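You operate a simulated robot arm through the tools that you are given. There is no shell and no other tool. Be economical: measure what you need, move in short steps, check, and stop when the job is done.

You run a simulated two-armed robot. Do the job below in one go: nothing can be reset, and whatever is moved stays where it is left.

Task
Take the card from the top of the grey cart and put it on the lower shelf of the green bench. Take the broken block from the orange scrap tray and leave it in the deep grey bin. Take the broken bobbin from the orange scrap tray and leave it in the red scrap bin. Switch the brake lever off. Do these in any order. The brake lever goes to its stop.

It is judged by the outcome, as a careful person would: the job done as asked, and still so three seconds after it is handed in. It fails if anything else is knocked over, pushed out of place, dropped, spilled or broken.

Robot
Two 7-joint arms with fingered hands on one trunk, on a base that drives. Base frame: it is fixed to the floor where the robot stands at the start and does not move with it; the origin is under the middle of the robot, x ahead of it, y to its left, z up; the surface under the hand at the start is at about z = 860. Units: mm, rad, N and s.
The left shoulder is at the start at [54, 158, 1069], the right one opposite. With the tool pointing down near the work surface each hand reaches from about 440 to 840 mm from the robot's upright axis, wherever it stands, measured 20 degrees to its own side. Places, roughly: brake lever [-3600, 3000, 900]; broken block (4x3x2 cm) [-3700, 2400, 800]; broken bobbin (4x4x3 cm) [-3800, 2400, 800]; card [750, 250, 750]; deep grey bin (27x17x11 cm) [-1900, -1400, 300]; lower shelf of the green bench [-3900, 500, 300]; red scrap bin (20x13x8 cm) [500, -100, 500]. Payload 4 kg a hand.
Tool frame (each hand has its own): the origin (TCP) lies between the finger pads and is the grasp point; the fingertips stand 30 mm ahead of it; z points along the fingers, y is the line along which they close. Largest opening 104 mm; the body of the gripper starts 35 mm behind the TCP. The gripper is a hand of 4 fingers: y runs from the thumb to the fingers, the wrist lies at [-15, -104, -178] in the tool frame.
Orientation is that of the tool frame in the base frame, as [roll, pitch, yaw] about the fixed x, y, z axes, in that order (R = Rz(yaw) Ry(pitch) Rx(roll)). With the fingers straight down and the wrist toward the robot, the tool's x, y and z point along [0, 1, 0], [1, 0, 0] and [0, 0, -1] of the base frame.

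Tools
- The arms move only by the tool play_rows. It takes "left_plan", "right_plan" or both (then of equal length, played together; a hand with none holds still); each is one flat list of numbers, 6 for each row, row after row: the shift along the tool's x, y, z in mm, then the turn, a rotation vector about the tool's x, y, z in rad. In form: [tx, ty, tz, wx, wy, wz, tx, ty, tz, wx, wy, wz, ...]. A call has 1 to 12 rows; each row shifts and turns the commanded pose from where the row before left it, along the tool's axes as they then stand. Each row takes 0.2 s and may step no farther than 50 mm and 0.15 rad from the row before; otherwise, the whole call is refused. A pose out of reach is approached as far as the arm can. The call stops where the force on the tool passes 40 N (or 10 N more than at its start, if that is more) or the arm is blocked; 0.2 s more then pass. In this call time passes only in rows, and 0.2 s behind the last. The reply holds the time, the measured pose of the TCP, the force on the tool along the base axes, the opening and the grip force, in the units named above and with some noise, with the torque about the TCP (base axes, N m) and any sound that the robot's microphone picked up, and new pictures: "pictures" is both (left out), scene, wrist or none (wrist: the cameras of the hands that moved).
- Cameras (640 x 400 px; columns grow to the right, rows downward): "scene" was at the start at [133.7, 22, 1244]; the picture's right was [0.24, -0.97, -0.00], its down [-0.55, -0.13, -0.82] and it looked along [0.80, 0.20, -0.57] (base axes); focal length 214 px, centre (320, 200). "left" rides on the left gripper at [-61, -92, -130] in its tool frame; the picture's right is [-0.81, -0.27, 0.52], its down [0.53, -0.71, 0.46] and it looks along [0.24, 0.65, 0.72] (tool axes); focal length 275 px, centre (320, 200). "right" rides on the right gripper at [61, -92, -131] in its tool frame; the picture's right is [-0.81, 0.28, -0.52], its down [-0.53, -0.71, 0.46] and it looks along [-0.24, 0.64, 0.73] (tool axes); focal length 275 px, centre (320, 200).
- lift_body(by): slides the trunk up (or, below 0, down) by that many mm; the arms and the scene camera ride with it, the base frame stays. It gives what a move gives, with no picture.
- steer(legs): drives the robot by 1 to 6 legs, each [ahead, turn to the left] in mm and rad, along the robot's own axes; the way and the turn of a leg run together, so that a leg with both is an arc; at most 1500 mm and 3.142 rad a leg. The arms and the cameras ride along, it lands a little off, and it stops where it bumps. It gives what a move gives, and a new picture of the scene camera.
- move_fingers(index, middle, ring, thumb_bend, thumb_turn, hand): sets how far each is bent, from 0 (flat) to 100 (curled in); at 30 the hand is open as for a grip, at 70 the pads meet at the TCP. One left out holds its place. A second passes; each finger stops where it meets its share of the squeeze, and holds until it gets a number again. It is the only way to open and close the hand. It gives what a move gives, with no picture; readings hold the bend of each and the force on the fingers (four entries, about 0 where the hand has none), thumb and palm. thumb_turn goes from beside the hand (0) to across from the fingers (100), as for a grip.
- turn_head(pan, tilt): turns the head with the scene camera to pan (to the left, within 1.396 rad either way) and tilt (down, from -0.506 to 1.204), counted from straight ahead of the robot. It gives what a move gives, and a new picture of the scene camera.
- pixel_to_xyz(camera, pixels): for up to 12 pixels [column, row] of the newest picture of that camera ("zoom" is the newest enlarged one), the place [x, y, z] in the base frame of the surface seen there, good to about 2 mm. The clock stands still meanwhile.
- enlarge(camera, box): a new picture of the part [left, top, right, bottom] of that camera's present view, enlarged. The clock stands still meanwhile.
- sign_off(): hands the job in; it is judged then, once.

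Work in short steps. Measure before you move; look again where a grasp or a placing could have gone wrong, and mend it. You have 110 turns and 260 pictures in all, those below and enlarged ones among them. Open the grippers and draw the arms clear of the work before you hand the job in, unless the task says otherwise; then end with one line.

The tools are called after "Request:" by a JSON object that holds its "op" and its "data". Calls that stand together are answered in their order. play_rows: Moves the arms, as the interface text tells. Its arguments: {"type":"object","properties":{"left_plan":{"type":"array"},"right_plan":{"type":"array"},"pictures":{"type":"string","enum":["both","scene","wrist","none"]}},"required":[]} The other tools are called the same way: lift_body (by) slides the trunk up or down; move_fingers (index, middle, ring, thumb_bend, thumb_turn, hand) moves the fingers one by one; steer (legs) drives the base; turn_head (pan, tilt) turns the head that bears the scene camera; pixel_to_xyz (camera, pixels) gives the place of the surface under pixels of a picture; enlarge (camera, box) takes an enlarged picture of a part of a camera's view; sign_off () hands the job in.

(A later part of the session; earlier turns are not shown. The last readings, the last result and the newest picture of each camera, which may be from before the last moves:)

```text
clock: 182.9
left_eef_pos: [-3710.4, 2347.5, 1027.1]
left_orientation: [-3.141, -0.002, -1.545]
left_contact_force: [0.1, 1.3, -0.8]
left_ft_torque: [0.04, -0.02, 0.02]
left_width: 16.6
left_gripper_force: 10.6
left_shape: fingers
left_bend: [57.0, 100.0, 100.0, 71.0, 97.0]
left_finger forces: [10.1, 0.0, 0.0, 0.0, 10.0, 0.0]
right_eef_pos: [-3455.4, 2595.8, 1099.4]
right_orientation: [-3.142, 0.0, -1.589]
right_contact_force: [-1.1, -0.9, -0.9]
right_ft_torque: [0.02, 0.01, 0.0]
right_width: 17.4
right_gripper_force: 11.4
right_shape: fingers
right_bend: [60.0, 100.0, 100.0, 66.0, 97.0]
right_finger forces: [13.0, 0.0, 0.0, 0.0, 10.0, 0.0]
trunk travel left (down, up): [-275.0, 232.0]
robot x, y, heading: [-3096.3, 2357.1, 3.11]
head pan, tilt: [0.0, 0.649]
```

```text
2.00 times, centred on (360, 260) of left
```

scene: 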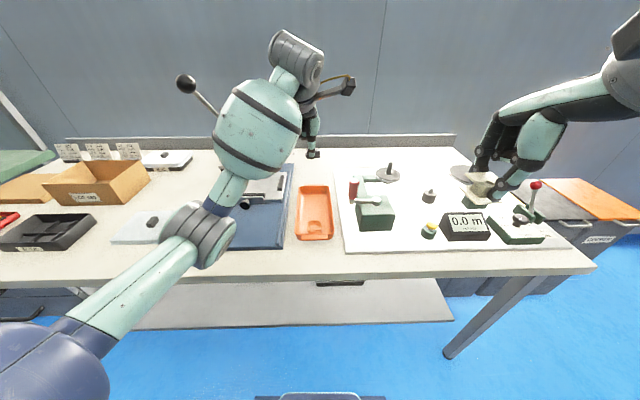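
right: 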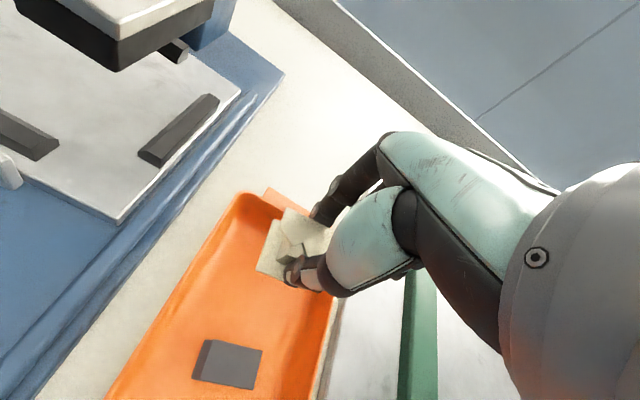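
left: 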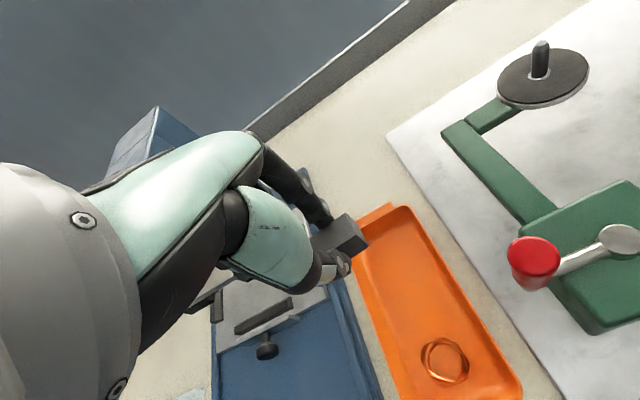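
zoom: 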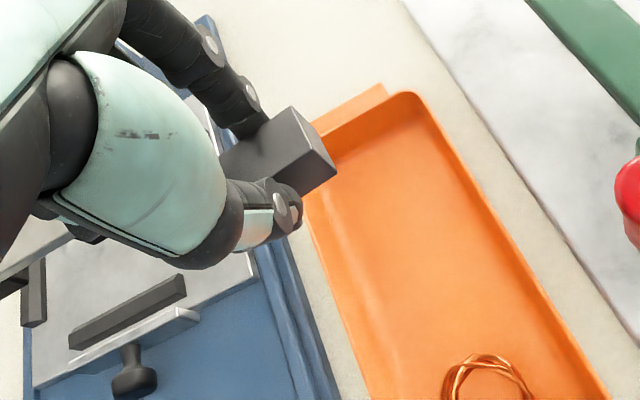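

Both parts are held, and only the wire is left in the tray. I retract the left hand, back away and drive toward the deep-bin table.

Request:
{"op": "play_rows", "data": {"left_plan": [5, -40, -10, 0, 0, 0, 31, -33, -13, 0, 0, 0, 31, -33, -13, 0, 0, 0, 31, -33, -13, 0, 0, 0, 31, -33, -13, 0, 0, 0, 31, -33, -13, 0, 0, 0, 31, -20, -13, 0, 0, 0, 31, 0, -13, 0, 0, 0, 31, 0, 0, 0, 0, 0], "pictures": "none"}}

Request:
{"op": "steer", "data": {"legs": [[-400, 0], [0, 1.86], [1450, 0], [1000, 0]]}}

Request:
{"op": "turn_head", "data": {"pan": 0, "tilt": 0.45}}

```text
clock: 184.9
left_eef_pos: [-3476.4, 2101.1, 1125.1]
left_orientation: [3.141, -0.004, -1.544]
left_contact_force: [0.2, -0.5, -0.6]
left_ft_torque: [0.05, 0.0, 0.01]
left_width: 16.6
left_gripper_force: 10.0
left_shape: fingers
left_bend: [57.0, 100.0, 100.0, 71.0, 97.0]
left_finger forces: [10.1, 0.0, 0.0, 0.1, 10.0, 0.0]
right_eef_pos: [-3456.2, 2594.9, 1099.5]
right_orientation: [3.141, 0.002, -1.589]
right_contact_force: [0.2, -0.1, 0.2]
right_ft_torque: [0.02, -0.01, -0.01]
right_width: 17.9
right_gripper_force: 11.1
right_shape: fingers
right_bend: [60.0, 100.0, 100.0, 66.0, 97.0]
right_finger forces: [13.0, 0.0, 0.1, 0.0, 10.0, 0.0]
trunk travel left (down, up): [-275.0, 232.0]
robot x, y, heading: [-3090.6, 2357.6, 3.114]
head pan, tilt: [0.0, 0.649]
```

```text
clock: 205.3
left_eef_pos: [-1842.0, -436.8, 1125.1]
left_orientation: [3.139, -0.002, 0.265]
left_contact_force: [-0.6, -0.3, -0.5]
left_ft_torque: [0.01, -0.03, 0.0]
left_width: 15.9
left_gripper_force: 10.0
left_shape: fingers
left_bend: [57.0, 100.0, 100.0, 71.0, 97.0]
left_finger forces: [10.0, 0.0, 0.0, 0.1, 9.9, 0.0]
right_eef_pos: [-2326.0, -532.8, 1098.3]
right_orientation: [-3.141, 0.0, 0.22]
right_contact_force: [-0.3, -1.1, 0.6]
right_ft_torque: [-0.01, 0.01, -0.01]
right_width: 17.1
right_gripper_force: 11.8
right_shape: fingers
right_bend: [60.0, 100.0, 100.0, 66.0, 97.0]
right_finger forces: [13.2, 0.1, 0.1, 0.0, 10.0, 0.0]
trunk travel left (down, up): [-275.0, 232.0]
robot x, y, heading: [-2177.5, -126.4, -1.361]
head pan, tilt: [0.0, 0.649]
```

scene: 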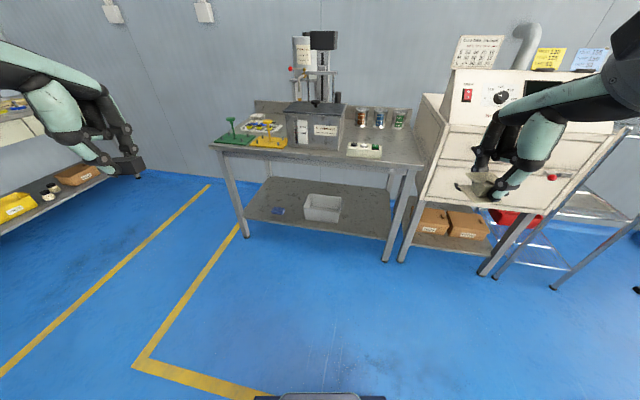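

```text
clock: 206.1
left_eef_pos: [-1844.7, -424.2, 1129.0]
left_orientation: [3.127, -0.003, 0.266]
left_contact_force: [0.3, 0.0, -0.3]
left_ft_torque: [0.04, 0.01, 0.01]
left_width: 16.3
left_gripper_force: 10.4
left_shape: fingers
left_bend: [56.0, 100.0, 100.0, 71.0, 97.0]
left_finger forces: [10.1, 0.0, 0.0, 0.0, 10.0, 0.0]
right_eef_pos: [-2328.7, -519.7, 1103.6]
right_orientation: [3.131, 0.002, 0.22]
right_contact_force: [-0.5, -0.3, 0.4]
right_ft_torque: [0.02, -0.03, 0.01]
right_width: 17.5
right_gripper_force: 11.5
right_shape: fingers
right_bend: [60.0, 100.0, 100.0, 66.0, 97.0]
right_finger forces: [13.7, 0.1, 0.1, 0.0, 10.2, 0.0]
trunk travel left (down, up): [-275.0, 232.0]
robot x, y, heading: [-2180.4, -124.0, -1.364]
head pan, tilt: [0.0, 0.45]
```

scene: 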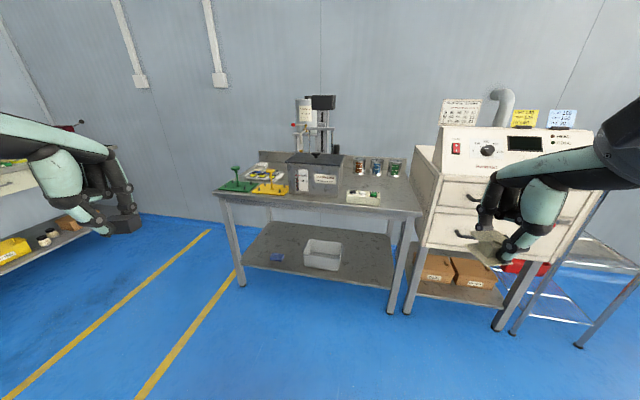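

The grey bin is on the lower shelf of the table ahead, at (322,255). I measure the bin, the shelf, the table edge and the legs.

Request:
{"op": "enlarge", "data": {"camera": "scene", "box": [210, 170, 430, 320]}}

Request:
{"op": "pixel_to_xyz", "data": {"camera": "zoom", "pixels": [[270, 215], [383, 220], [280, 205], [380, 212], [270, 270], [375, 290], [325, 250], [330, 300], [330, 100], [60, 70], [590, 115], [540, 395]]}}

Request:
{"op": "pixel_to_xyz", "data": {"camera": "zoom", "pixels": [[90, 325], [325, 225], [290, 210], [370, 215], [325, 275], [330, 330], [400, 330], [200, 255]]}}

```text
2.67 times, centred on (320, 245) of scene
```

zoom: 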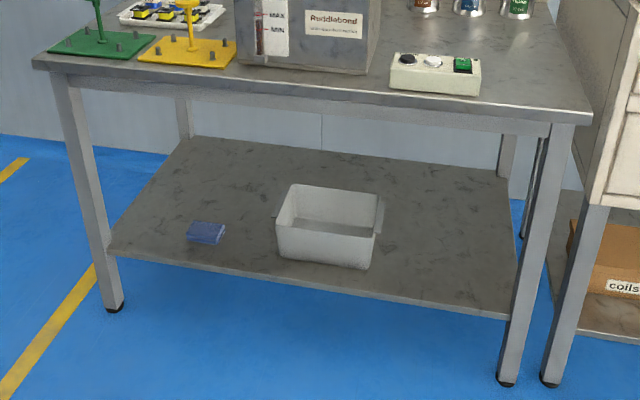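

```text
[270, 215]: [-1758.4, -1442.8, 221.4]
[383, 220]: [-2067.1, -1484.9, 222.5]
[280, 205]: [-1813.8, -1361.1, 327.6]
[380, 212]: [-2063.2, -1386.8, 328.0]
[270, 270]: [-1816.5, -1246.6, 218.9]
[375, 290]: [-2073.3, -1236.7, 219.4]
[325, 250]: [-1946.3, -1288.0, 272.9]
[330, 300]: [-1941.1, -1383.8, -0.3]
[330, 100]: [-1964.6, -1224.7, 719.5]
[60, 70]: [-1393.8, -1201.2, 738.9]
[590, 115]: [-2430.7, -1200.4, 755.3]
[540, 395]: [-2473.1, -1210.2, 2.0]
```

```text
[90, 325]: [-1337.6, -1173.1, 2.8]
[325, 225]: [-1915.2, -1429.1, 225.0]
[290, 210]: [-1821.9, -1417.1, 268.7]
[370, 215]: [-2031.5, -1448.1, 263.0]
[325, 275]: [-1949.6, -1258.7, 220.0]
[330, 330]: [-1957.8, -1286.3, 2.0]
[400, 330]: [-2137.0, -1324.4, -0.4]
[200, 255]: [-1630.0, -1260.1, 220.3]
```

Bin: rim z≈328, x −1810…−2070, y −1285…−1455, on a shelf at z≈220. I drive to stand squarely in front with the left hand on the bin's x, still short of the table edge (y −1200), then raise the right hand and lower the trunk.

Request:
{"op": "steer", "data": {"legs": [[250, 0], [0, -0.207], [230, 0]]}}

Request:
{"op": "play_rows", "data": {"right_plan": [0, -5, -40, 0, 0, 0, 0, -5, -40, 0, 0, 0, 0, -5, -40, 0, 0, 0, 0, -5, -40, 0, 0, 0], "pictures": "none"}}

Request:
{"op": "lift_body", "data": {"by": -270}}

Request:
{"op": "turn_head", "data": {"pan": 0.35, "tilt": 0.65}}

```text
clock: 210.2
left_eef_pos: [-1860.9, -960.8, 1129.1]
left_orientation: [3.13, -0.002, 0.053]
left_contact_force: [0.2, -0.8, -1.3]
left_ft_torque: [0.02, -0.02, -0.02]
left_width: 16.1
left_gripper_force: 10.1
left_shape: fingers
left_bend: [56.0, 100.0, 100.0, 71.0, 97.0]
left_finger forces: [10.0, 0.0, 0.0, 0.0, 9.8, 0.0]
right_eef_pos: [-2354.9, -951.7, 1102.5]
right_orientation: [3.132, 0.0, 0.007]
right_contact_force: [-0.2, -0.2, -0.1]
right_ft_torque: [0.02, 0.01, 0.01]
right_width: 17.5
right_gripper_force: 11.1
right_shape: fingers
right_bend: [60.0, 100.0, 100.0, 66.0, 97.0]
right_finger forces: [13.6, 0.0, 0.0, 0.1, 10.2, 0.1]
trunk travel left (down, up): [-275.0, 232.0]
robot x, y, heading: [-2125.8, -595.2, -1.57]
head pan, tilt: [0.0, 0.45]
```

scene: 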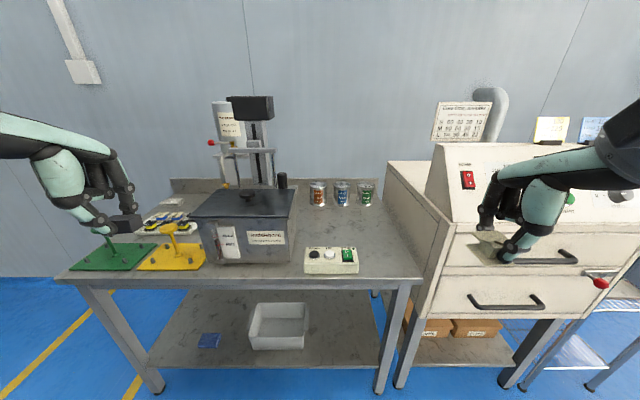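

```text
clock: 211.2
left_eef_pos: [-1860.9, -945.8, 1133.0]
left_orientation: [3.115, -0.003, 0.052]
left_contact_force: [0.3, -0.4, -1.1]
left_ft_torque: [-0.03, 0.0, 0.01]
left_width: 16.1
left_gripper_force: 10.1
left_shape: fingers
left_bend: [56.0, 100.0, 100.0, 72.0, 97.0]
left_finger forces: [10.1, 0.0, 0.1, 0.1, 10.1, 0.0]
right_eef_pos: [-2356.0, -911.1, 1268.8]
right_orientation: [3.117, 0.002, 0.007]
right_contact_force: [-0.1, 0.2, -0.4]
right_ft_torque: [0.0, 0.03, -0.01]
right_width: 17.3
right_gripper_force: 11.9
right_shape: fingers
right_bend: [60.0, 100.0, 100.0, 66.0, 97.0]
right_finger forces: [13.7, 0.1, 0.0, 0.0, 10.1, 0.0]
trunk travel left (down, up): [-275.0, 232.0]
robot x, y, heading: [-2123.9, -593.1, -1.564]
head pan, tilt: [0.0, 0.45]
```

```text
clock: 213.9
left_eef_pos: [-1861.5, -945.5, 865.1]
left_orientation: [3.117, -0.003, 0.051]
left_contact_force: [-0.4, 0.3, -0.4]
left_ft_torque: [0.0, 0.01, 0.01]
left_width: 16.1
left_gripper_force: 10.0
left_shape: fingers
left_bend: [56.0, 100.0, 100.0, 72.0, 97.0]
left_finger forces: [10.1, 0.0, 0.0, 0.0, 10.0, 0.0]
right_eef_pos: [-2355.5, -910.5, 999.8]
right_orientation: [3.117, 0.002, 0.006]
right_contact_force: [-0.5, -0.1, -0.5]
right_ft_torque: [0.0, 0.01, -0.02]
right_width: 17.6
right_gripper_force: 12.0
right_shape: fingers
right_bend: [60.0, 100.0, 100.0, 66.0, 97.0]
right_finger forces: [13.7, 0.1, 0.0, 0.0, 10.0, 0.1]
trunk travel left (down, up): [-5.0, 502.0]
robot x, y, heading: [-2126.8, -596.5, -1.574]
head pan, tilt: [0.0, 0.45]
```

```text
clock: 214.8
left_eef_pos: [-1861.4, -945.2, 863.8]
left_orientation: [3.116, -0.004, 0.053]
left_contact_force: [0.8, 0.7, 0.7]
left_ft_torque: [-0.02, -0.06, 0.0]
left_width: 15.9
left_gripper_force: 10.2
left_shape: fingers
left_bend: [56.0, 100.0, 100.0, 72.0, 97.0]
left_finger forces: [10.1, 0.0, 0.0, 0.0, 9.9, 0.0]
right_eef_pos: [-2355.2, -911.8, 999.1]
right_orientation: [3.117, 0.002, 0.007]
right_contact_force: [0.4, 0.0, 0.8]
right_ft_torque: [0.02, 0.0, 0.01]
right_width: 17.2
right_gripper_force: 12.0
right_shape: fingers
right_bend: [60.0, 100.0, 100.0, 66.0, 97.0]
right_finger forces: [13.6, 0.1, 0.0, 0.1, 10.1, 0.0]
trunk travel left (down, up): [-5.0, 502.0]
robot x, y, heading: [-2124.0, -592.7, -1.571]
head pan, tilt: [0.351, 0.649]
```

scene: 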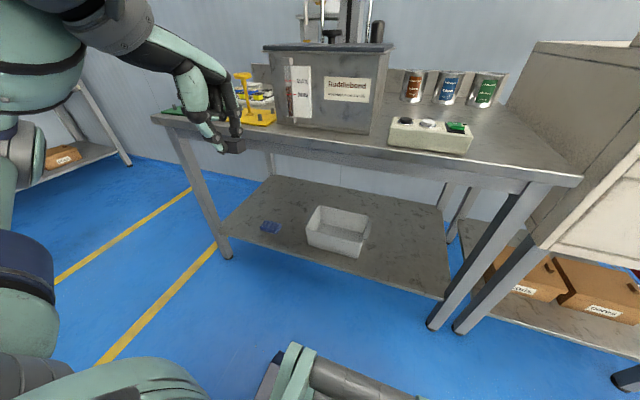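

The hand is clear in front of the table. I lower it 480 mm and shift it onto the bin's x.

Request:
{"op": "play_rows", "data": {"left_plan": [-6.2, 0, 40, 0.026, 0, 0, -6.2, 0, 40, 0, 0, 0, -6.2, 0, 40, 0, 0, 0, -6.2, 0, 40, 0, 0, 0, -6.2, 0, 40, 0, 0, 0, -6.2, 0, 40, 0, 0, 0, -6.2, 0, 40, 0, 0, 0, -6.2, 0, 40, 0, 0, 0, -6.2, 0, 40, 0, 0, 0, -6.2, 0, 40, 0, 0, 0, -6.2, 0, 40, 0, 0, 0, -6.2, 0, 40, 0, 0, 0]}}

Request:
{"op": "pixel_to_xyz", "data": {"camera": "scene", "pixels": [[320, 212], [362, 225], [335, 240], [340, 222], [330, 158], [370, 180], [300, 150]]}}

```text
clock: 217.3
left_eef_pos: [-1927.6, -1006.5, 406.3]
left_orientation: [3.14, -0.004, 0.052]
left_contact_force: [0.2, -0.1, -0.6]
left_ft_torque: [0.02, 0.0, -0.03]
left_width: 15.8
left_gripper_force: 8.9
left_shape: fingers
left_bend: [56.0, 100.0, 100.0, 72.0, 97.0]
left_finger forces: [9.4, 0.0, 0.0, 0.0, 9.4, 0.0]
left hand out of reach, approached as far as the arm can: row 3, 4, 5, 6, 7
right_eef_pos: [-2354.8, -911.1, 999.6]
right_orientation: [3.117, 0.003, 0.008]
right_contact_force: [-0.4, 0.0, -0.2]
right_ft_torque: [0.01, 0.0, 0.0]
right_width: 17.5
right_gripper_force: 11.6
right_shape: fingers
right_bend: [60.0, 100.0, 100.0, 66.0, 97.0]
right_finger forces: [13.7, 0.0, 0.1, 0.1, 10.0, 0.1]
trunk travel left (down, up): [-5.0, 502.0]
robot x, y, heading: [-2124.1, -591.0, -1.577]
head pan, tilt: [0.351, 0.649]
```

scene: 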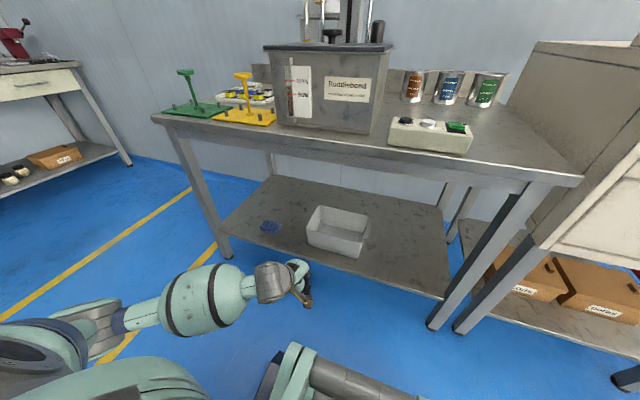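
left: 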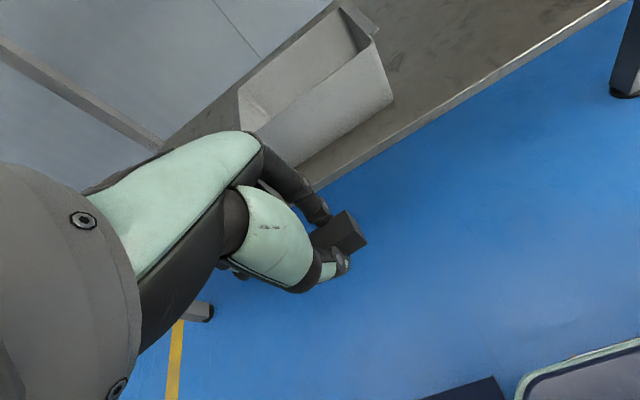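

```text
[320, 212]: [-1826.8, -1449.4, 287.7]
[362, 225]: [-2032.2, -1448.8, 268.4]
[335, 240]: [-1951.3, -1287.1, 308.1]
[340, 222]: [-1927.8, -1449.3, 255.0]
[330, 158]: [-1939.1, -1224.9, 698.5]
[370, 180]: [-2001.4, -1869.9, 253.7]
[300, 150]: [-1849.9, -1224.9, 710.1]
```

The hand is in front of the bin. I check the block's lowest point and the arm's highest point near the table edge.

Request:
{"op": "pixel_to_xyz", "data": {"camera": "scene", "pixels": [[308, 304], [308, 298], [270, 268], [290, 263], [205, 270], [235, 268], [300, 265]]}}

Request:
{"op": "steer", "data": {"legs": [[160, 0]]}}

```text
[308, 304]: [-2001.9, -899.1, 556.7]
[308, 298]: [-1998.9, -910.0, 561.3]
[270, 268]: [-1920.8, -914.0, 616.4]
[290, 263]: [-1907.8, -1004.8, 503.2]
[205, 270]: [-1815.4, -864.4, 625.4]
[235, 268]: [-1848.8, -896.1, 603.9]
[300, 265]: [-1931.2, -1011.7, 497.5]
```

```text
clock: 218.8
left_eef_pos: [-1928.7, -1165.8, 405.2]
left_orientation: [-3.141, -0.003, 0.053]
left_contact_force: [0.0, 0.1, -0.9]
left_ft_torque: [0.0, 0.05, 0.0]
left_width: 15.7
left_gripper_force: 9.5
left_shape: fingers
left_bend: [56.0, 100.0, 100.0, 72.0, 97.0]
left_finger forces: [9.4, 0.1, 0.0, 0.0, 9.3, 0.0]
right_eef_pos: [-2355.8, -1070.9, 999.1]
right_orientation: [3.12, 0.003, 0.006]
right_contact_force: [-0.9, -0.3, 0.2]
right_ft_torque: [0.04, -0.03, 0.0]
right_width: 17.0
right_gripper_force: 11.9
right_shape: fingers
right_bend: [60.0, 100.0, 100.0, 66.0, 97.0]
right_finger forces: [13.8, 0.1, 0.0, 0.1, 10.1, 0.0]
trunk travel left (down, up): [-5.0, 502.0]
robot x, y, heading: [-2122.6, -755.0, -1.572]
head pan, tilt: [0.351, 0.649]
```

scene: 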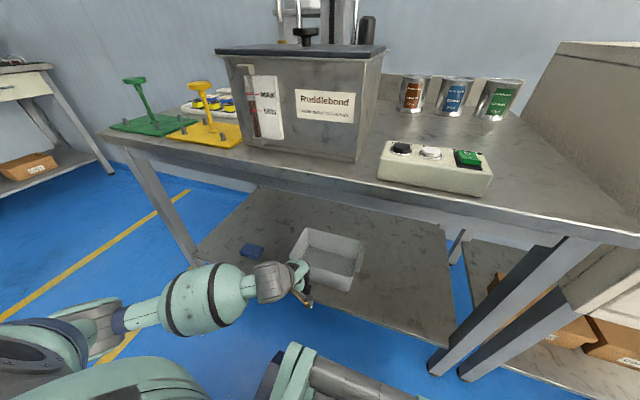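

The arm's top (z≈625) is below the table underside (≈695). I extend 205 mm over the bin.

Request:
{"op": "play_rows", "data": {"left_plan": [-3.8, 41, 0, 0, 0, 0, -3.8, 41, 0, 0, 0, 0, -3.8, 41, 0, 0, 0, 0, -3.8, 41, 0, 0, 0, 0, -3.8, 41, 0, 0, 0, 0, 0, 0, 0, 0, 0, 0]}}

Request:
{"op": "enlarge", "data": {"camera": "scene", "box": [210, 200, 390, 320]}}

```text
clock: 220.2
left_eef_pos: [-1938.5, -1367.3, 415.0]
left_orientation: [3.13, -0.003, 0.053]
left_contact_force: [0.3, -0.8, -0.9]
left_ft_torque: [0.0, 0.0, 0.01]
left_width: 15.8
left_gripper_force: 9.2
left_shape: fingers
left_bend: [56.0, 100.0, 100.0, 72.0, 97.0]
left_finger forces: [9.3, 0.0, 0.1, 0.0, 9.3, 0.0]
right_eef_pos: [-2356.8, -1056.5, 1003.5]
right_orientation: [3.104, 0.001, 0.004]
right_contact_force: [-1.0, 0.1, 0.0]
right_ft_torque: [0.0, 0.0, -0.01]
right_width: 17.3
right_gripper_force: 11.8
right_shape: fingers
right_bend: [60.0, 100.0, 100.0, 66.0, 97.0]
right_finger forces: [13.6, 0.1, 0.0, 0.1, 10.1, 0.0]
trunk travel left (down, up): [-5.0, 502.0]
robot x, y, heading: [-2128.3, -749.9, -1.574]
head pan, tilt: [0.351, 0.649]
```

scene: 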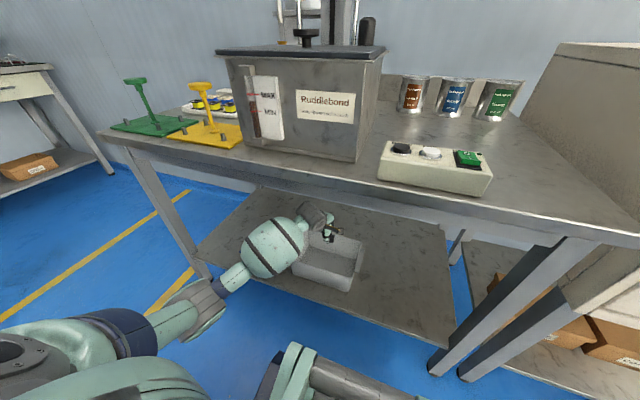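
left: 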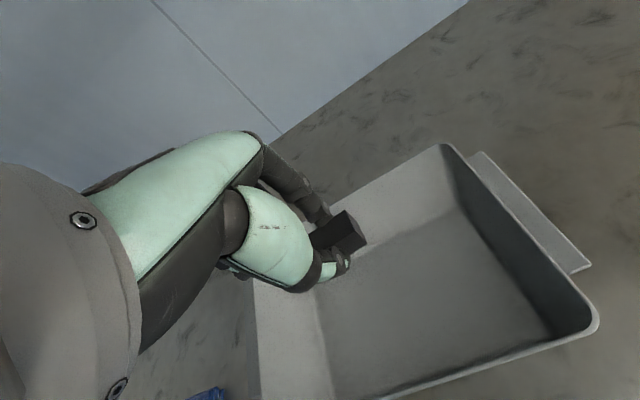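

```text
3.33 times, centred on (300, 260) of scene
```

zoom: 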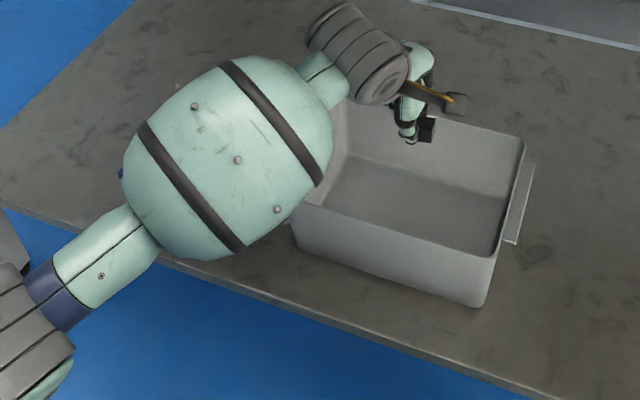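

The block is over the bin. I lower 90 mm and look again.

Request:
{"op": "play_rows", "data": {"left_plan": [0, 0, 30, 0, 0, 0, 0, 3, 30, 0, 0, 0, 0, 3, 30, 0, 0, 0, 0, 0, 0, 0, 0, 0]}}

Request:
{"op": "enlarge", "data": {"camera": "scene", "box": [210, 200, 390, 320]}}

```text
clock: 221.2
left_eef_pos: [-1936.8, -1375.4, 322.8]
left_orientation: [3.13, -0.001, 0.05]
left_contact_force: [0.0, 0.3, -0.9]
left_ft_torque: [-0.01, -0.02, 0.03]
left_width: 15.5
left_gripper_force: 9.3
left_shape: fingers
left_bend: [56.0, 100.0, 100.0, 72.0, 97.0]
left_finger forces: [9.2, 0.1, 0.0, 0.1, 9.2, 0.1]
right_eef_pos: [-2356.0, -1056.1, 1003.0]
right_orientation: [3.104, 0.002, 0.004]
right_contact_force: [0.4, -0.3, -0.3]
right_ft_torque: [0.03, -0.01, 0.01]
right_width: 17.2
right_gripper_force: 11.7
right_shape: fingers
right_bend: [60.0, 100.0, 100.0, 66.0, 97.0]
right_finger forces: [13.6, 0.0, 0.0, 0.0, 10.2, 0.0]
trunk travel left (down, up): [-5.0, 502.0]
robot x, y, heading: [-2124.5, -750.4, -1.574]
head pan, tilt: [0.351, 0.649]
```

scene: 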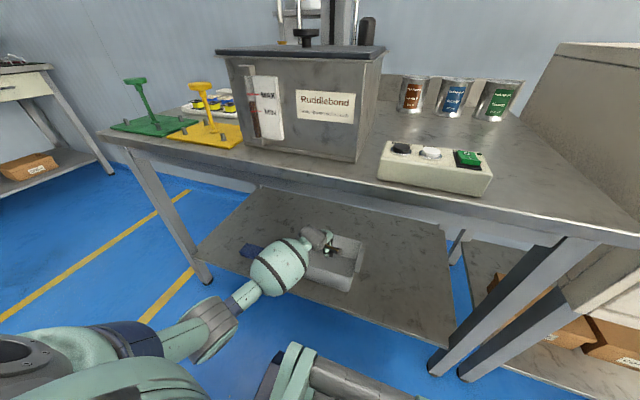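
left: 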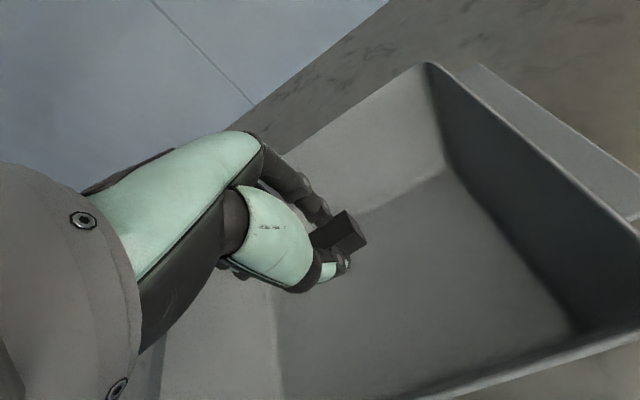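

```text
3.33 times, centred on (300, 260) of scene
```

zoom: 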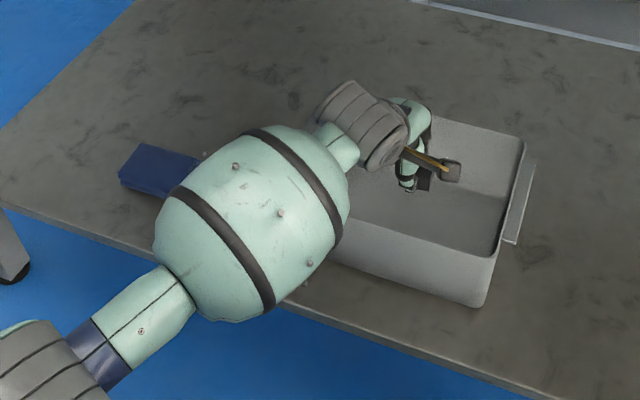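

I measure the forearm height over the bin's rim before going lower.

Request:
{"op": "pixel_to_xyz", "data": {"camera": "zoom", "pixels": [[250, 190], [290, 160], [200, 240], [330, 200], [160, 240], [300, 260], [250, 300], [130, 310], [370, 110]]}}

```text
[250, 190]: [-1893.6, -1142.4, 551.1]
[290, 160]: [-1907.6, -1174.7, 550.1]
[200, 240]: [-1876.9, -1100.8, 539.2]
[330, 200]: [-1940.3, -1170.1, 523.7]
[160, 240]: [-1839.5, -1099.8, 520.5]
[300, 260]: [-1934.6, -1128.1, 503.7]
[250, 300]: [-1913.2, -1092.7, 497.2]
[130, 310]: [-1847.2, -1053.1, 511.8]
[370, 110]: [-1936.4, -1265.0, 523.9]
```

The forearm sits outside the front wall (y≥−1220) with ample height, so I lower another 48 mm to just above the bin floor.

Request:
{"op": "play_rows", "data": {"left_plan": [0, 0, 18, 0, 0, 0, 0, 0, 18, 0, 0, 0, 0, 0, 12, 0, 0, 0, 0, 0, 0, 0, 0, 0], "pictures": "wrist"}}

Request:
{"op": "enlarge", "data": {"camera": "scene", "box": [250, 200, 390, 320]}}

```text
clock: 222.2
left_eef_pos: [-1936.6, -1374.7, 276.0]
left_orientation: [3.13, -0.003, 0.053]
left_contact_force: [-0.1, -0.3, -0.3]
left_ft_torque: [0.02, 0.03, -0.03]
left_width: 15.6
left_gripper_force: 9.3
left_shape: fingers
left_bend: [56.0, 100.0, 100.0, 72.0, 97.0]
left_finger forces: [9.3, 0.0, 0.0, 0.0, 9.2, 0.0]
right_eef_pos: [-2356.0, -1057.0, 1003.4]
right_orientation: [3.107, 0.001, 0.006]
right_contact_force: [1.0, 0.7, -0.4]
right_ft_torque: [-0.01, 0.0, -0.02]
right_width: 17.4
right_gripper_force: 11.8
right_shape: fingers
right_bend: [60.0, 100.0, 100.0, 66.0, 97.0]
right_finger forces: [13.7, 0.0, 0.0, 0.0, 10.1, 0.1]
trunk travel left (down, up): [-5.0, 502.0]
robot x, y, heading: [-2125.1, -753.1, -1.574]
head pan, tilt: [0.351, 0.649]
```

left: 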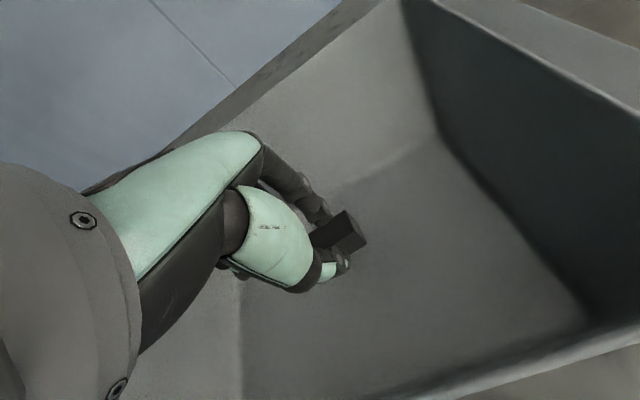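

```text
3.33 times, centred on (320, 260) of scene
```

zoom: 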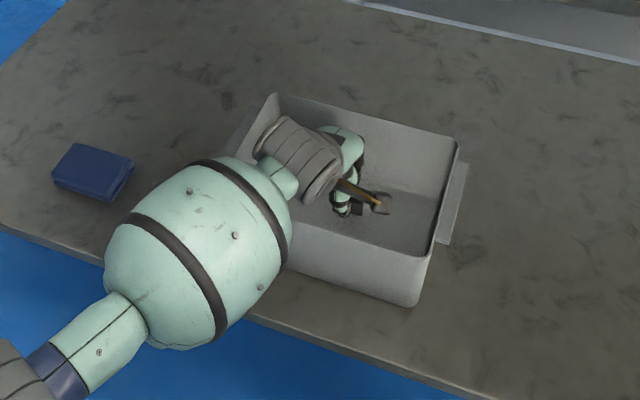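

It still hangs free. I lower 10 mm more and release.

Request:
{"op": "play_rows", "data": {"left_plan": [0, 0, 5, 0, 0, 0, 0, 0, 5, 0, 0, 0, 0, 0, 0, 0, 0, 0], "pictures": "none"}}

Request:
{"op": "move_fingers", "data": {"hand": "left", "index": 50, "thumb_bend": 50}}

Request:
{"op": "enlarge", "data": {"camera": "left", "box": [200, 140, 520, 360]}}

```text
clock: 223.0
left_eef_pos: [-1938.4, -1375.8, 265.8]
left_orientation: [3.13, -0.002, 0.054]
left_contact_force: [0.7, 0.3, -1.4]
left_ft_torque: [0.01, 0.0, 0.0]
left_width: 15.7
left_gripper_force: 9.4
left_shape: fingers
left_bend: [56.0, 100.0, 100.0, 72.0, 97.0]
left_finger forces: [9.3, 0.1, 0.0, 0.0, 9.2, 0.1]
right_eef_pos: [-2356.4, -1057.3, 1002.6]
right_orientation: [3.105, 0.002, 0.004]
right_contact_force: [0.2, 0.9, 0.6]
right_ft_torque: [0.0, 0.0, 0.0]
right_width: 17.0
right_gripper_force: 11.9
right_shape: fingers
right_bend: [60.0, 100.0, 100.0, 66.0, 97.0]
right_finger forces: [13.7, 0.1, 0.1, 0.1, 10.0, 0.1]
trunk travel left (down, up): [-5.0, 502.0]
robot x, y, heading: [-2127.8, -753.9, -1.574]
head pan, tilt: [0.351, 0.649]
```

```text
clock: 224.0
left_eef_pos: [-1936.6, -1375.7, 266.4]
left_orientation: [3.129, -0.002, 0.053]
left_contact_force: [0.3, -0.3, 1.0]
left_ft_torque: [0.01, 0.01, 0.0]
left_width: 51.3
left_gripper_force: 0.1
left_shape: fingers
left_bend: [50.0, 100.0, 100.0, 50.0, 97.0]
left_finger forces: [0.0, 0.1, 0.0, 0.0, 0.0, 0.1]
right_eef_pos: [-2356.4, -1057.4, 1002.1]
right_orientation: [3.105, 0.002, 0.006]
right_contact_force: [0.3, 0.2, 0.1]
right_ft_torque: [-0.02, 0.0, 0.01]
right_width: 17.4
right_gripper_force: 11.6
right_shape: fingers
right_bend: [60.0, 100.0, 100.0, 66.0, 97.0]
right_finger forces: [13.8, 0.0, 0.0, 0.0, 10.0, 0.0]
trunk travel left (down, up): [-5.0, 502.0]
robot x, y, heading: [-2124.3, -755.2, -1.573]
head pan, tilt: [0.351, 0.649]
```

```text
1.82 times, centred on (360, 250) of left
```

zoom: 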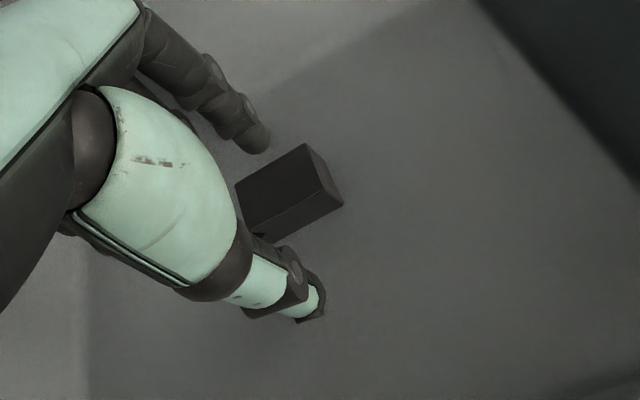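

The block rests in the bin. I raise the hand straight up 145 mm, withdraw it and back the robot away.

Request:
{"op": "play_rows", "data": {"left_plan": [0, 0, -25, 0, 0, 0, 0, 0, -40, 0, 0, 0, 0, 0, -40, 0, 0, 0, 0, 0, -40, 0, 0, 0, 3.8, -41, 0, 0, 0, 0, 3.8, -41, 0, 0, 0, 0, 3.8, -41, 0, 0, 0, 0, 3.8, -41, 0, 0, 0, 0, 3.8, -41, 0, 0, 0, 0]}}

Request:
{"op": "enlarge", "data": {"camera": "scene", "box": [210, 180, 410, 320]}}

Request:
{"op": "steer", "data": {"legs": [[-350, 0]]}}

```text
clock: 226.0
left_eef_pos: [-1929.6, -1165.0, 411.0]
left_orientation: [3.131, -0.001, 0.053]
left_contact_force: [-0.6, 0.3, -0.3]
left_ft_torque: [0.0, 0.01, -0.02]
left_width: 51.7
left_gripper_force: 0.1
left_shape: fingers
left_bend: [50.0, 100.0, 100.0, 50.0, 97.0]
left_finger forces: [0.1, 0.0, 0.1, 0.0, 0.1, 0.0]
right_eef_pos: [-2356.9, -1056.4, 1003.2]
right_orientation: [3.104, 0.003, 0.007]
right_contact_force: [0.2, -0.2, 0.4]
right_ft_torque: [0.04, 0.0, -0.02]
right_width: 17.5
right_gripper_force: 11.8
right_shape: fingers
right_bend: [60.0, 100.0, 100.0, 66.0, 97.0]
right_finger forces: [13.6, 0.1, 0.0, 0.0, 10.1, 0.1]
trunk travel left (down, up): [-5.0, 502.0]
robot x, y, heading: [-2125.3, -748.6, -1.571]
head pan, tilt: [0.351, 0.649]
```

scene: 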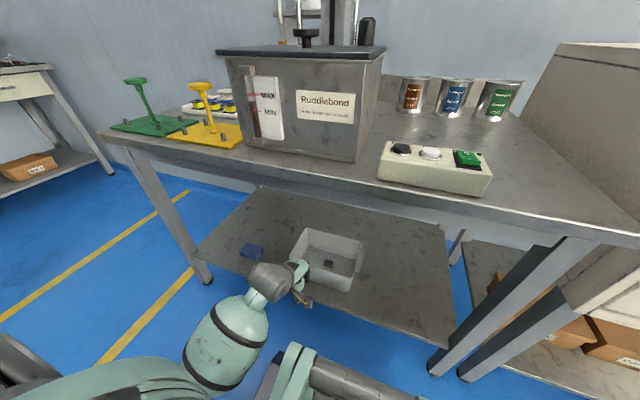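
left: 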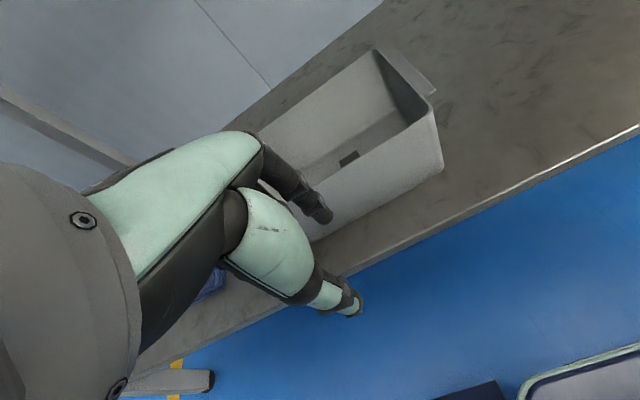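

```text
2.86 times, centred on (310, 250) of scene
```

zoom: 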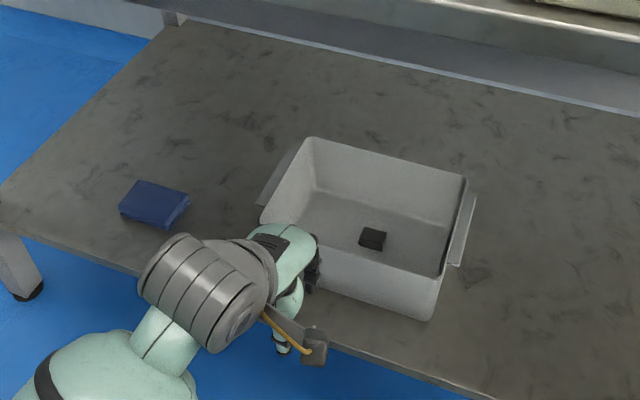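

```text
clock: 228.3
left_eef_pos: [-1928.5, -819.1, 411.9]
left_orientation: [3.129, -0.001, 0.052]
left_contact_force: [-0.4, -0.4, 0.7]
left_ft_torque: [0.03, 0.03, 0.03]
left_width: 51.6
left_gripper_force: 0.1
left_shape: fingers
left_bend: [50.0, 100.0, 100.0, 50.0, 97.0]
left_finger forces: [0.0, 0.1, 0.0, 0.0, 0.0, 0.0]
right_eef_pos: [-2356.5, -708.5, 1003.3]
right_orientation: [3.104, 0.001, 0.006]
right_contact_force: [0.1, 0.4, -0.1]
right_ft_torque: [-0.02, 0.0, 0.06]
right_width: 17.3
right_gripper_force: 11.6
right_shape: fingers
right_bend: [60.0, 100.0, 100.0, 66.0, 97.0]
right_finger forces: [13.8, 0.0, 0.1, 0.0, 10.1, 0.1]
trunk travel left (down, up): [-5.0, 502.0]
robot x, y, heading: [-2125.8, -404.4, -1.579]
head pan, tilt: [0.351, 0.649]
```

scene: 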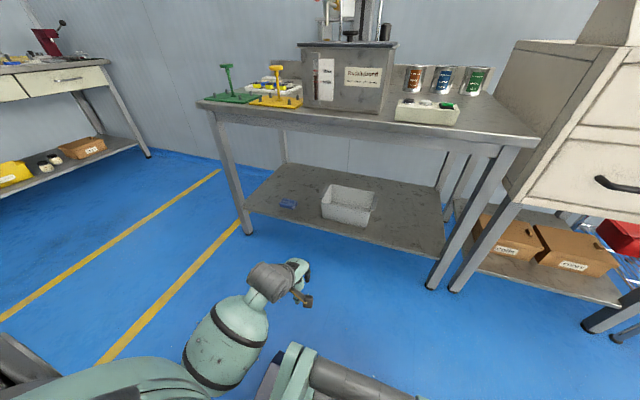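

The block sits in the deep bin. I raise the left arm and the trunk again and drive back toward the cart for the red bin.

Request:
{"op": "play_rows", "data": {"left_plan": [0, 0, -45, 0, 0, 0, 0, 0, -45, 0, 0, 0, 0, 0, -45, 0, 0, 0, 0, 0, -45, 0, 0, 0, 0, 0, -45, 0, 0, 0, 0, 0, -45, 0, 0, 0, 0, 0, -45, 0, 0, 0, 0, 0, -45, 0, 0, 0, 10, 0, -45, 0, 0, 0, 20, 0, -40, 0, 0, 0], "pictures": "none"}}

Request:
{"op": "lift_body", "data": {"by": 270}}

Request:
{"op": "steer", "data": {"legs": [[0, 1.98], [1400, 0], [400, 0], [0, -0.6]]}}

Request:
{"op": "turn_head", "data": {"pan": 0, "tilt": 0.55}}

```text
clock: 230.5
left_eef_pos: [-1900.0, -811.7, 862.5]
left_orientation: [3.118, -0.001, 0.051]
left_contact_force: [-0.5, -0.5, 0.3]
left_ft_torque: [-0.03, -0.01, -0.02]
left_width: 51.9
left_gripper_force: 0.0
left_shape: fingers
left_bend: [50.0, 100.0, 100.0, 50.0, 97.0]
left_finger forces: [0.0, 0.0, 0.0, 0.1, 0.0, 0.0]
left hand out of reach, approached as far as the arm can: row 4
right_eef_pos: [-2356.4, -697.7, 1006.9]
right_orientation: [3.092, 0.003, 0.005]
right_contact_force: [0.5, 0.4, -0.3]
right_ft_torque: [0.02, 0.01, 0.0]
right_width: 17.3
right_gripper_force: 11.8
right_shape: fingers
right_bend: [60.0, 100.0, 100.0, 66.0, 97.0]
right_finger forces: [13.6, 0.0, 0.0, 0.1, 10.1, 0.0]
trunk travel left (down, up): [-5.0, 502.0]
robot x, y, heading: [-2125.5, -404.2, -1.573]
head pan, tilt: [0.351, 0.649]
```

```text
clock: 233.3
left_eef_pos: [-1900.4, -813.0, 1131.0]
left_orientation: [3.118, -0.003, 0.052]
left_contact_force: [-0.8, -0.1, 0.1]
left_ft_torque: [-0.01, -0.01, -0.03]
left_width: 52.0
left_gripper_force: 0.0
left_shape: fingers
left_bend: [50.0, 100.0, 100.0, 50.0, 97.0]
left_finger forces: [0.0, 0.1, 0.0, 0.0, 0.0, 0.1]
right_eef_pos: [-2355.3, -698.7, 1275.9]
right_orientation: [3.091, 0.002, 0.003]
right_contact_force: [1.0, -0.9, 0.5]
right_ft_torque: [-0.02, 0.02, -0.03]
right_width: 17.1
right_gripper_force: 12.3
right_shape: fingers
right_bend: [60.0, 100.0, 100.0, 66.0, 97.0]
right_finger forces: [13.6, 0.1, 0.0, 0.0, 10.1, 0.1]
trunk travel left (down, up): [-275.0, 232.0]
robot x, y, heading: [-2125.3, -404.7, -1.568]
head pan, tilt: [0.351, 0.649]
```

```text
clock: 240.4
left_eef_pos: [-1807.2, -20.2, 1140.2]
left_orientation: [3.091, -0.003, 2.036]
left_contact_force: [-0.1, 0.6, -0.4]
left_ft_torque: [-0.02, 0.03, -0.01]
left_width: 52.4
left_gripper_force: 0.0
left_shape: fingers
left_bend: [50.0, 100.0, 100.0, 50.0, 98.0]
left_finger forces: [0.1, 0.0, 0.0, 0.0, 0.0, 0.1]
right_eef_pos: [-1731.7, -486.8, 1282.4]
right_orientation: [3.071, 0.001, 1.989]
right_contact_force: [0.1, -0.1, -0.3]
right_ft_torque: [-0.02, 0.03, 0.04]
right_width: 16.6
right_gripper_force: 11.6
right_shape: fingers
right_bend: [60.0, 100.0, 100.0, 66.0, 97.0]
right_finger forces: [13.3, 0.0, 0.0, 0.0, 10.0, 0.1]
trunk travel left (down, up): [-275.0, 232.0]
robot x, y, heading: [-2064.3, -389.9, 0.45]
head pan, tilt: [0.351, 0.649]
stopped in leg 2: the robot was blocked; the commanded pose is now the measured one
```

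scene: 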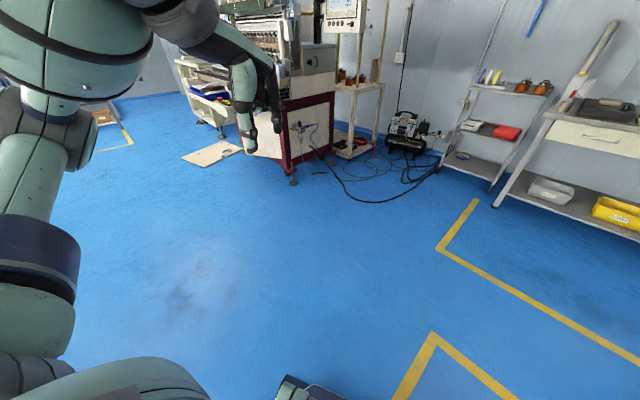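

```text
clock: 241.3
left_eef_pos: [-1808.6, -21.7, 1140.2]
left_orientation: [3.09, -0.002, 2.036]
left_contact_force: [-0.2, 0.5, 0.3]
left_ft_torque: [0.01, -0.03, 0.01]
left_width: 52.0
left_gripper_force: 0.0
left_shape: fingers
left_bend: [50.0, 100.0, 100.0, 50.0, 98.0]
left_finger forces: [0.1, 0.0, 0.1, 0.1, 0.1, 0.0]
right_eef_pos: [-1735.9, -489.7, 1281.4]
right_orientation: [3.069, 0.002, 1.986]
right_contact_force: [-0.1, -0.5, 0.9]
right_ft_torque: [0.03, -0.02, -0.02]
right_width: 17.0
right_gripper_force: 11.7
right_shape: fingers
right_bend: [60.0, 100.0, 100.0, 66.0, 97.0]
right_finger forces: [13.3, 0.0, 0.0, 0.1, 9.9, 0.0]
trunk travel left (down, up): [-275.0, 232.0]
robot x, y, heading: [-2065.7, -390.6, 0.453]
head pan, tilt: [0.0, 0.55]
```

scene: 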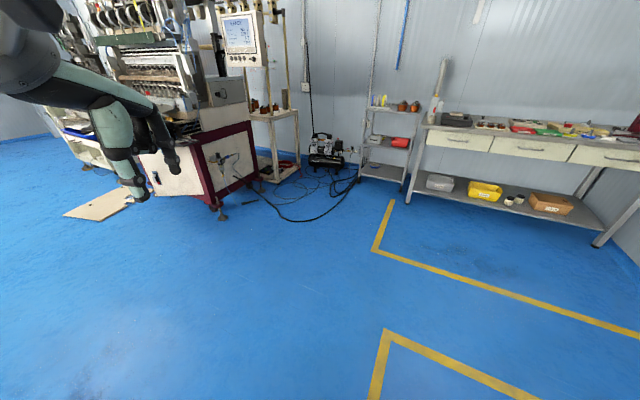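

The drive stopped after 60 mm as "blocked", yet nothing is visible ahead. I look to the right and left rear before trying again.

Request:
{"op": "turn_head", "data": {"pan": -1.39, "tilt": 0.7}}

Request:
{"op": "turn_head", "data": {"pan": 1.39, "tilt": 0.7}}

```text
clock: 242.8
left_eef_pos: [-1808.8, -22.2, 1139.7]
left_orientation: [3.091, -0.002, 2.035]
left_contact_force: [-0.5, -0.2, 0.0]
left_ft_torque: [0.0, 0.0, -0.01]
left_width: 51.9
left_gripper_force: 0.0
left_shape: fingers
left_bend: [50.0, 100.0, 100.0, 50.0, 98.0]
left_finger forces: [0.0, 0.0, 0.0, 0.0, 0.0, 0.0]
right_eef_pos: [-1735.0, -488.4, 1280.8]
right_orientation: [3.068, 0.002, 1.989]
right_contact_force: [0.1, 0.4, 0.6]
right_ft_torque: [0.0, -0.01, 0.03]
right_width: 16.8
right_gripper_force: 11.7
right_shape: fingers
right_bend: [60.0, 100.0, 100.0, 66.0, 97.0]
right_finger forces: [13.2, 0.0, 0.1, 0.0, 10.0, 0.1]
trunk travel left (down, up): [-275.0, 232.0]
robot x, y, heading: [-2065.2, -389.7, 0.456]
head pan, tilt: [-1.389, 0.7]
```

scene: 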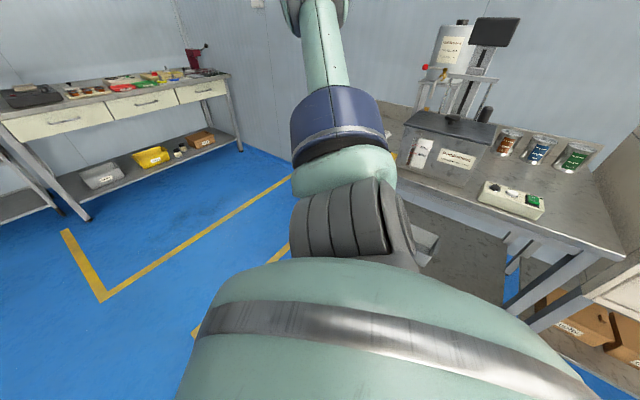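

```text
clock: 245.2
left_eef_pos: [-1809.1, -22.6, 1139.9]
left_orientation: [3.089, -0.002, 2.033]
left_contact_force: [-0.5, -0.3, -0.9]
left_ft_torque: [-0.01, 0.03, 0.02]
left_width: 52.2
left_gripper_force: 0.1
left_shape: fingers
left_bend: [50.0, 100.0, 100.0, 50.0, 98.0]
left_finger forces: [0.0, 0.0, 0.0, 0.0, 0.1, 0.1]
right_eef_pos: [-1730.7, -488.3, 1280.6]
right_orientation: [3.077, 0.004, 1.979]
right_contact_force: [48.2, 19.0, -13.6]
right_ft_torque: [-2.91, 4.67, -3.47]
right_width: 16.7
right_gripper_force: 12.1
right_shape: fingers
right_bend: [60.0, 100.0, 100.0, 66.0, 97.0]
right_finger forces: [13.2, 0.1, 0.1, 0.0, 10.1, 0.1]
trunk travel left (down, up): [-275.0, 232.0]
robot x, y, heading: [-2065.5, -391.1, 0.456]
head pan, tilt: [1.389, 0.7]
```

scene: 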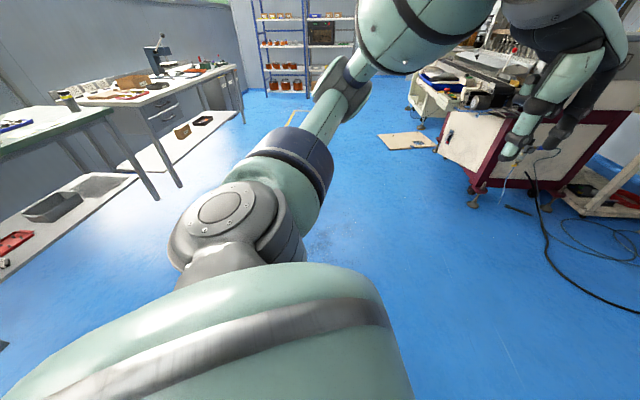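

The right hand, raised and pulled back, was touching my own head (48 N reading). I move it forward and down away from the head.

Request:
{"op": "play_rows", "data": {"right_plan": [0, 30, 0, 0, 0, 0, 0, 35, 10, 0, 0, 0, 0, 10, 40, 0.05, 0, 0, 0, 5, 40, 0, 0, 0, 0, 0, 40, 0, 0, 0, 0, 0, 40, 0, 0, 0], "pictures": "wrist"}}

Request:
{"op": "turn_head", "data": {"pan": 0, "tilt": 0.45}}

```text
clock: 246.7
left_eef_pos: [-1808.2, -22.1, 1141.0]
left_orientation: [3.092, -0.006, 2.035]
left_contact_force: [0.2, 0.3, -0.5]
left_ft_torque: [0.0, -0.05, -0.03]
left_width: 51.8
left_gripper_force: 0.0
left_shape: fingers
left_bend: [50.0, 100.0, 100.0, 50.0, 98.0]
left_finger forces: [0.1, 0.0, 0.0, 0.0, 0.0, 0.0]
right_eef_pos: [-1654.4, -455.7, 1118.4]
right_orientation: [3.118, 0.0, 1.987]
right_contact_force: [0.0, 0.3, -0.1]
right_ft_torque: [0.04, 0.02, 0.0]
right_width: 16.5
right_gripper_force: 11.8
right_shape: fingers
right_bend: [60.0, 100.0, 100.0, 66.0, 97.0]
right_finger forces: [13.5, 0.0, 0.1, 0.0, 9.8, 0.0]
trunk travel left (down, up): [-275.0, 232.0]
robot x, y, heading: [-2061.9, -391.3, 0.456]
head pan, tilt: [1.389, 0.7]
```

right: 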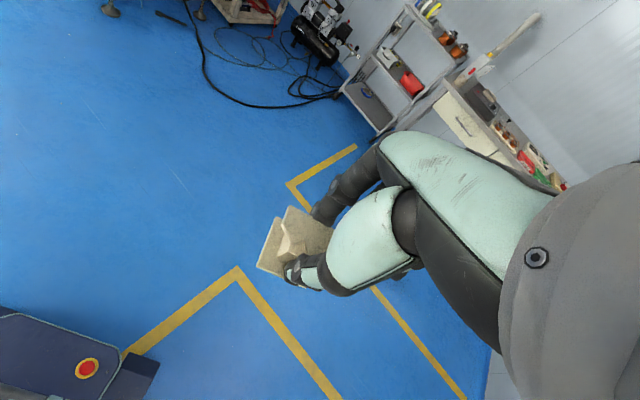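

```text
clock: 248.2
left_eef_pos: [-1808.9, -22.3, 1140.4]
left_orientation: [3.091, -0.003, 2.034]
left_contact_force: [0.2, -0.1, 0.0]
left_ft_torque: [0.0, 0.0, 0.01]
left_width: 51.9
left_gripper_force: 0.0
left_shape: fingers
left_bend: [50.0, 100.0, 100.0, 50.0, 98.0]
left_finger forces: [0.1, 0.0, 0.0, 0.0, 0.0, 0.0]
right_eef_pos: [-1655.2, -453.0, 1118.6]
right_orientation: [3.119, 0.003, 1.989]
right_contact_force: [0.8, 0.5, -0.3]
right_ft_torque: [-0.02, 0.0, -0.03]
right_width: 16.3
right_gripper_force: 12.0
right_shape: fingers
right_bend: [60.0, 100.0, 100.0, 66.0, 97.0]
right_finger forces: [13.5, 0.0, 0.0, 0.1, 9.6, 0.0]
trunk travel left (down, up): [-275.0, 232.0]
robot x, y, heading: [-2063.9, -389.6, 0.454]
head pan, tilt: [0.0, 0.45]
```

scene: 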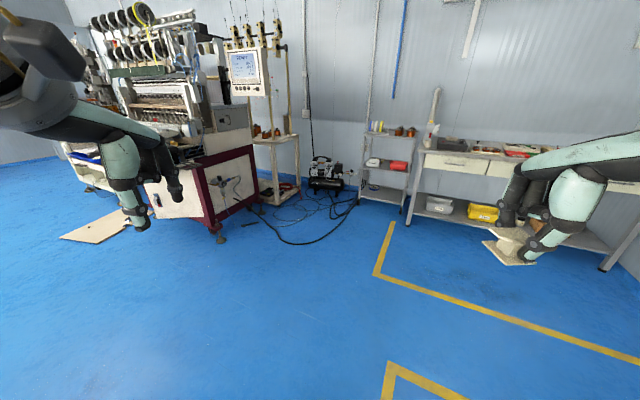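

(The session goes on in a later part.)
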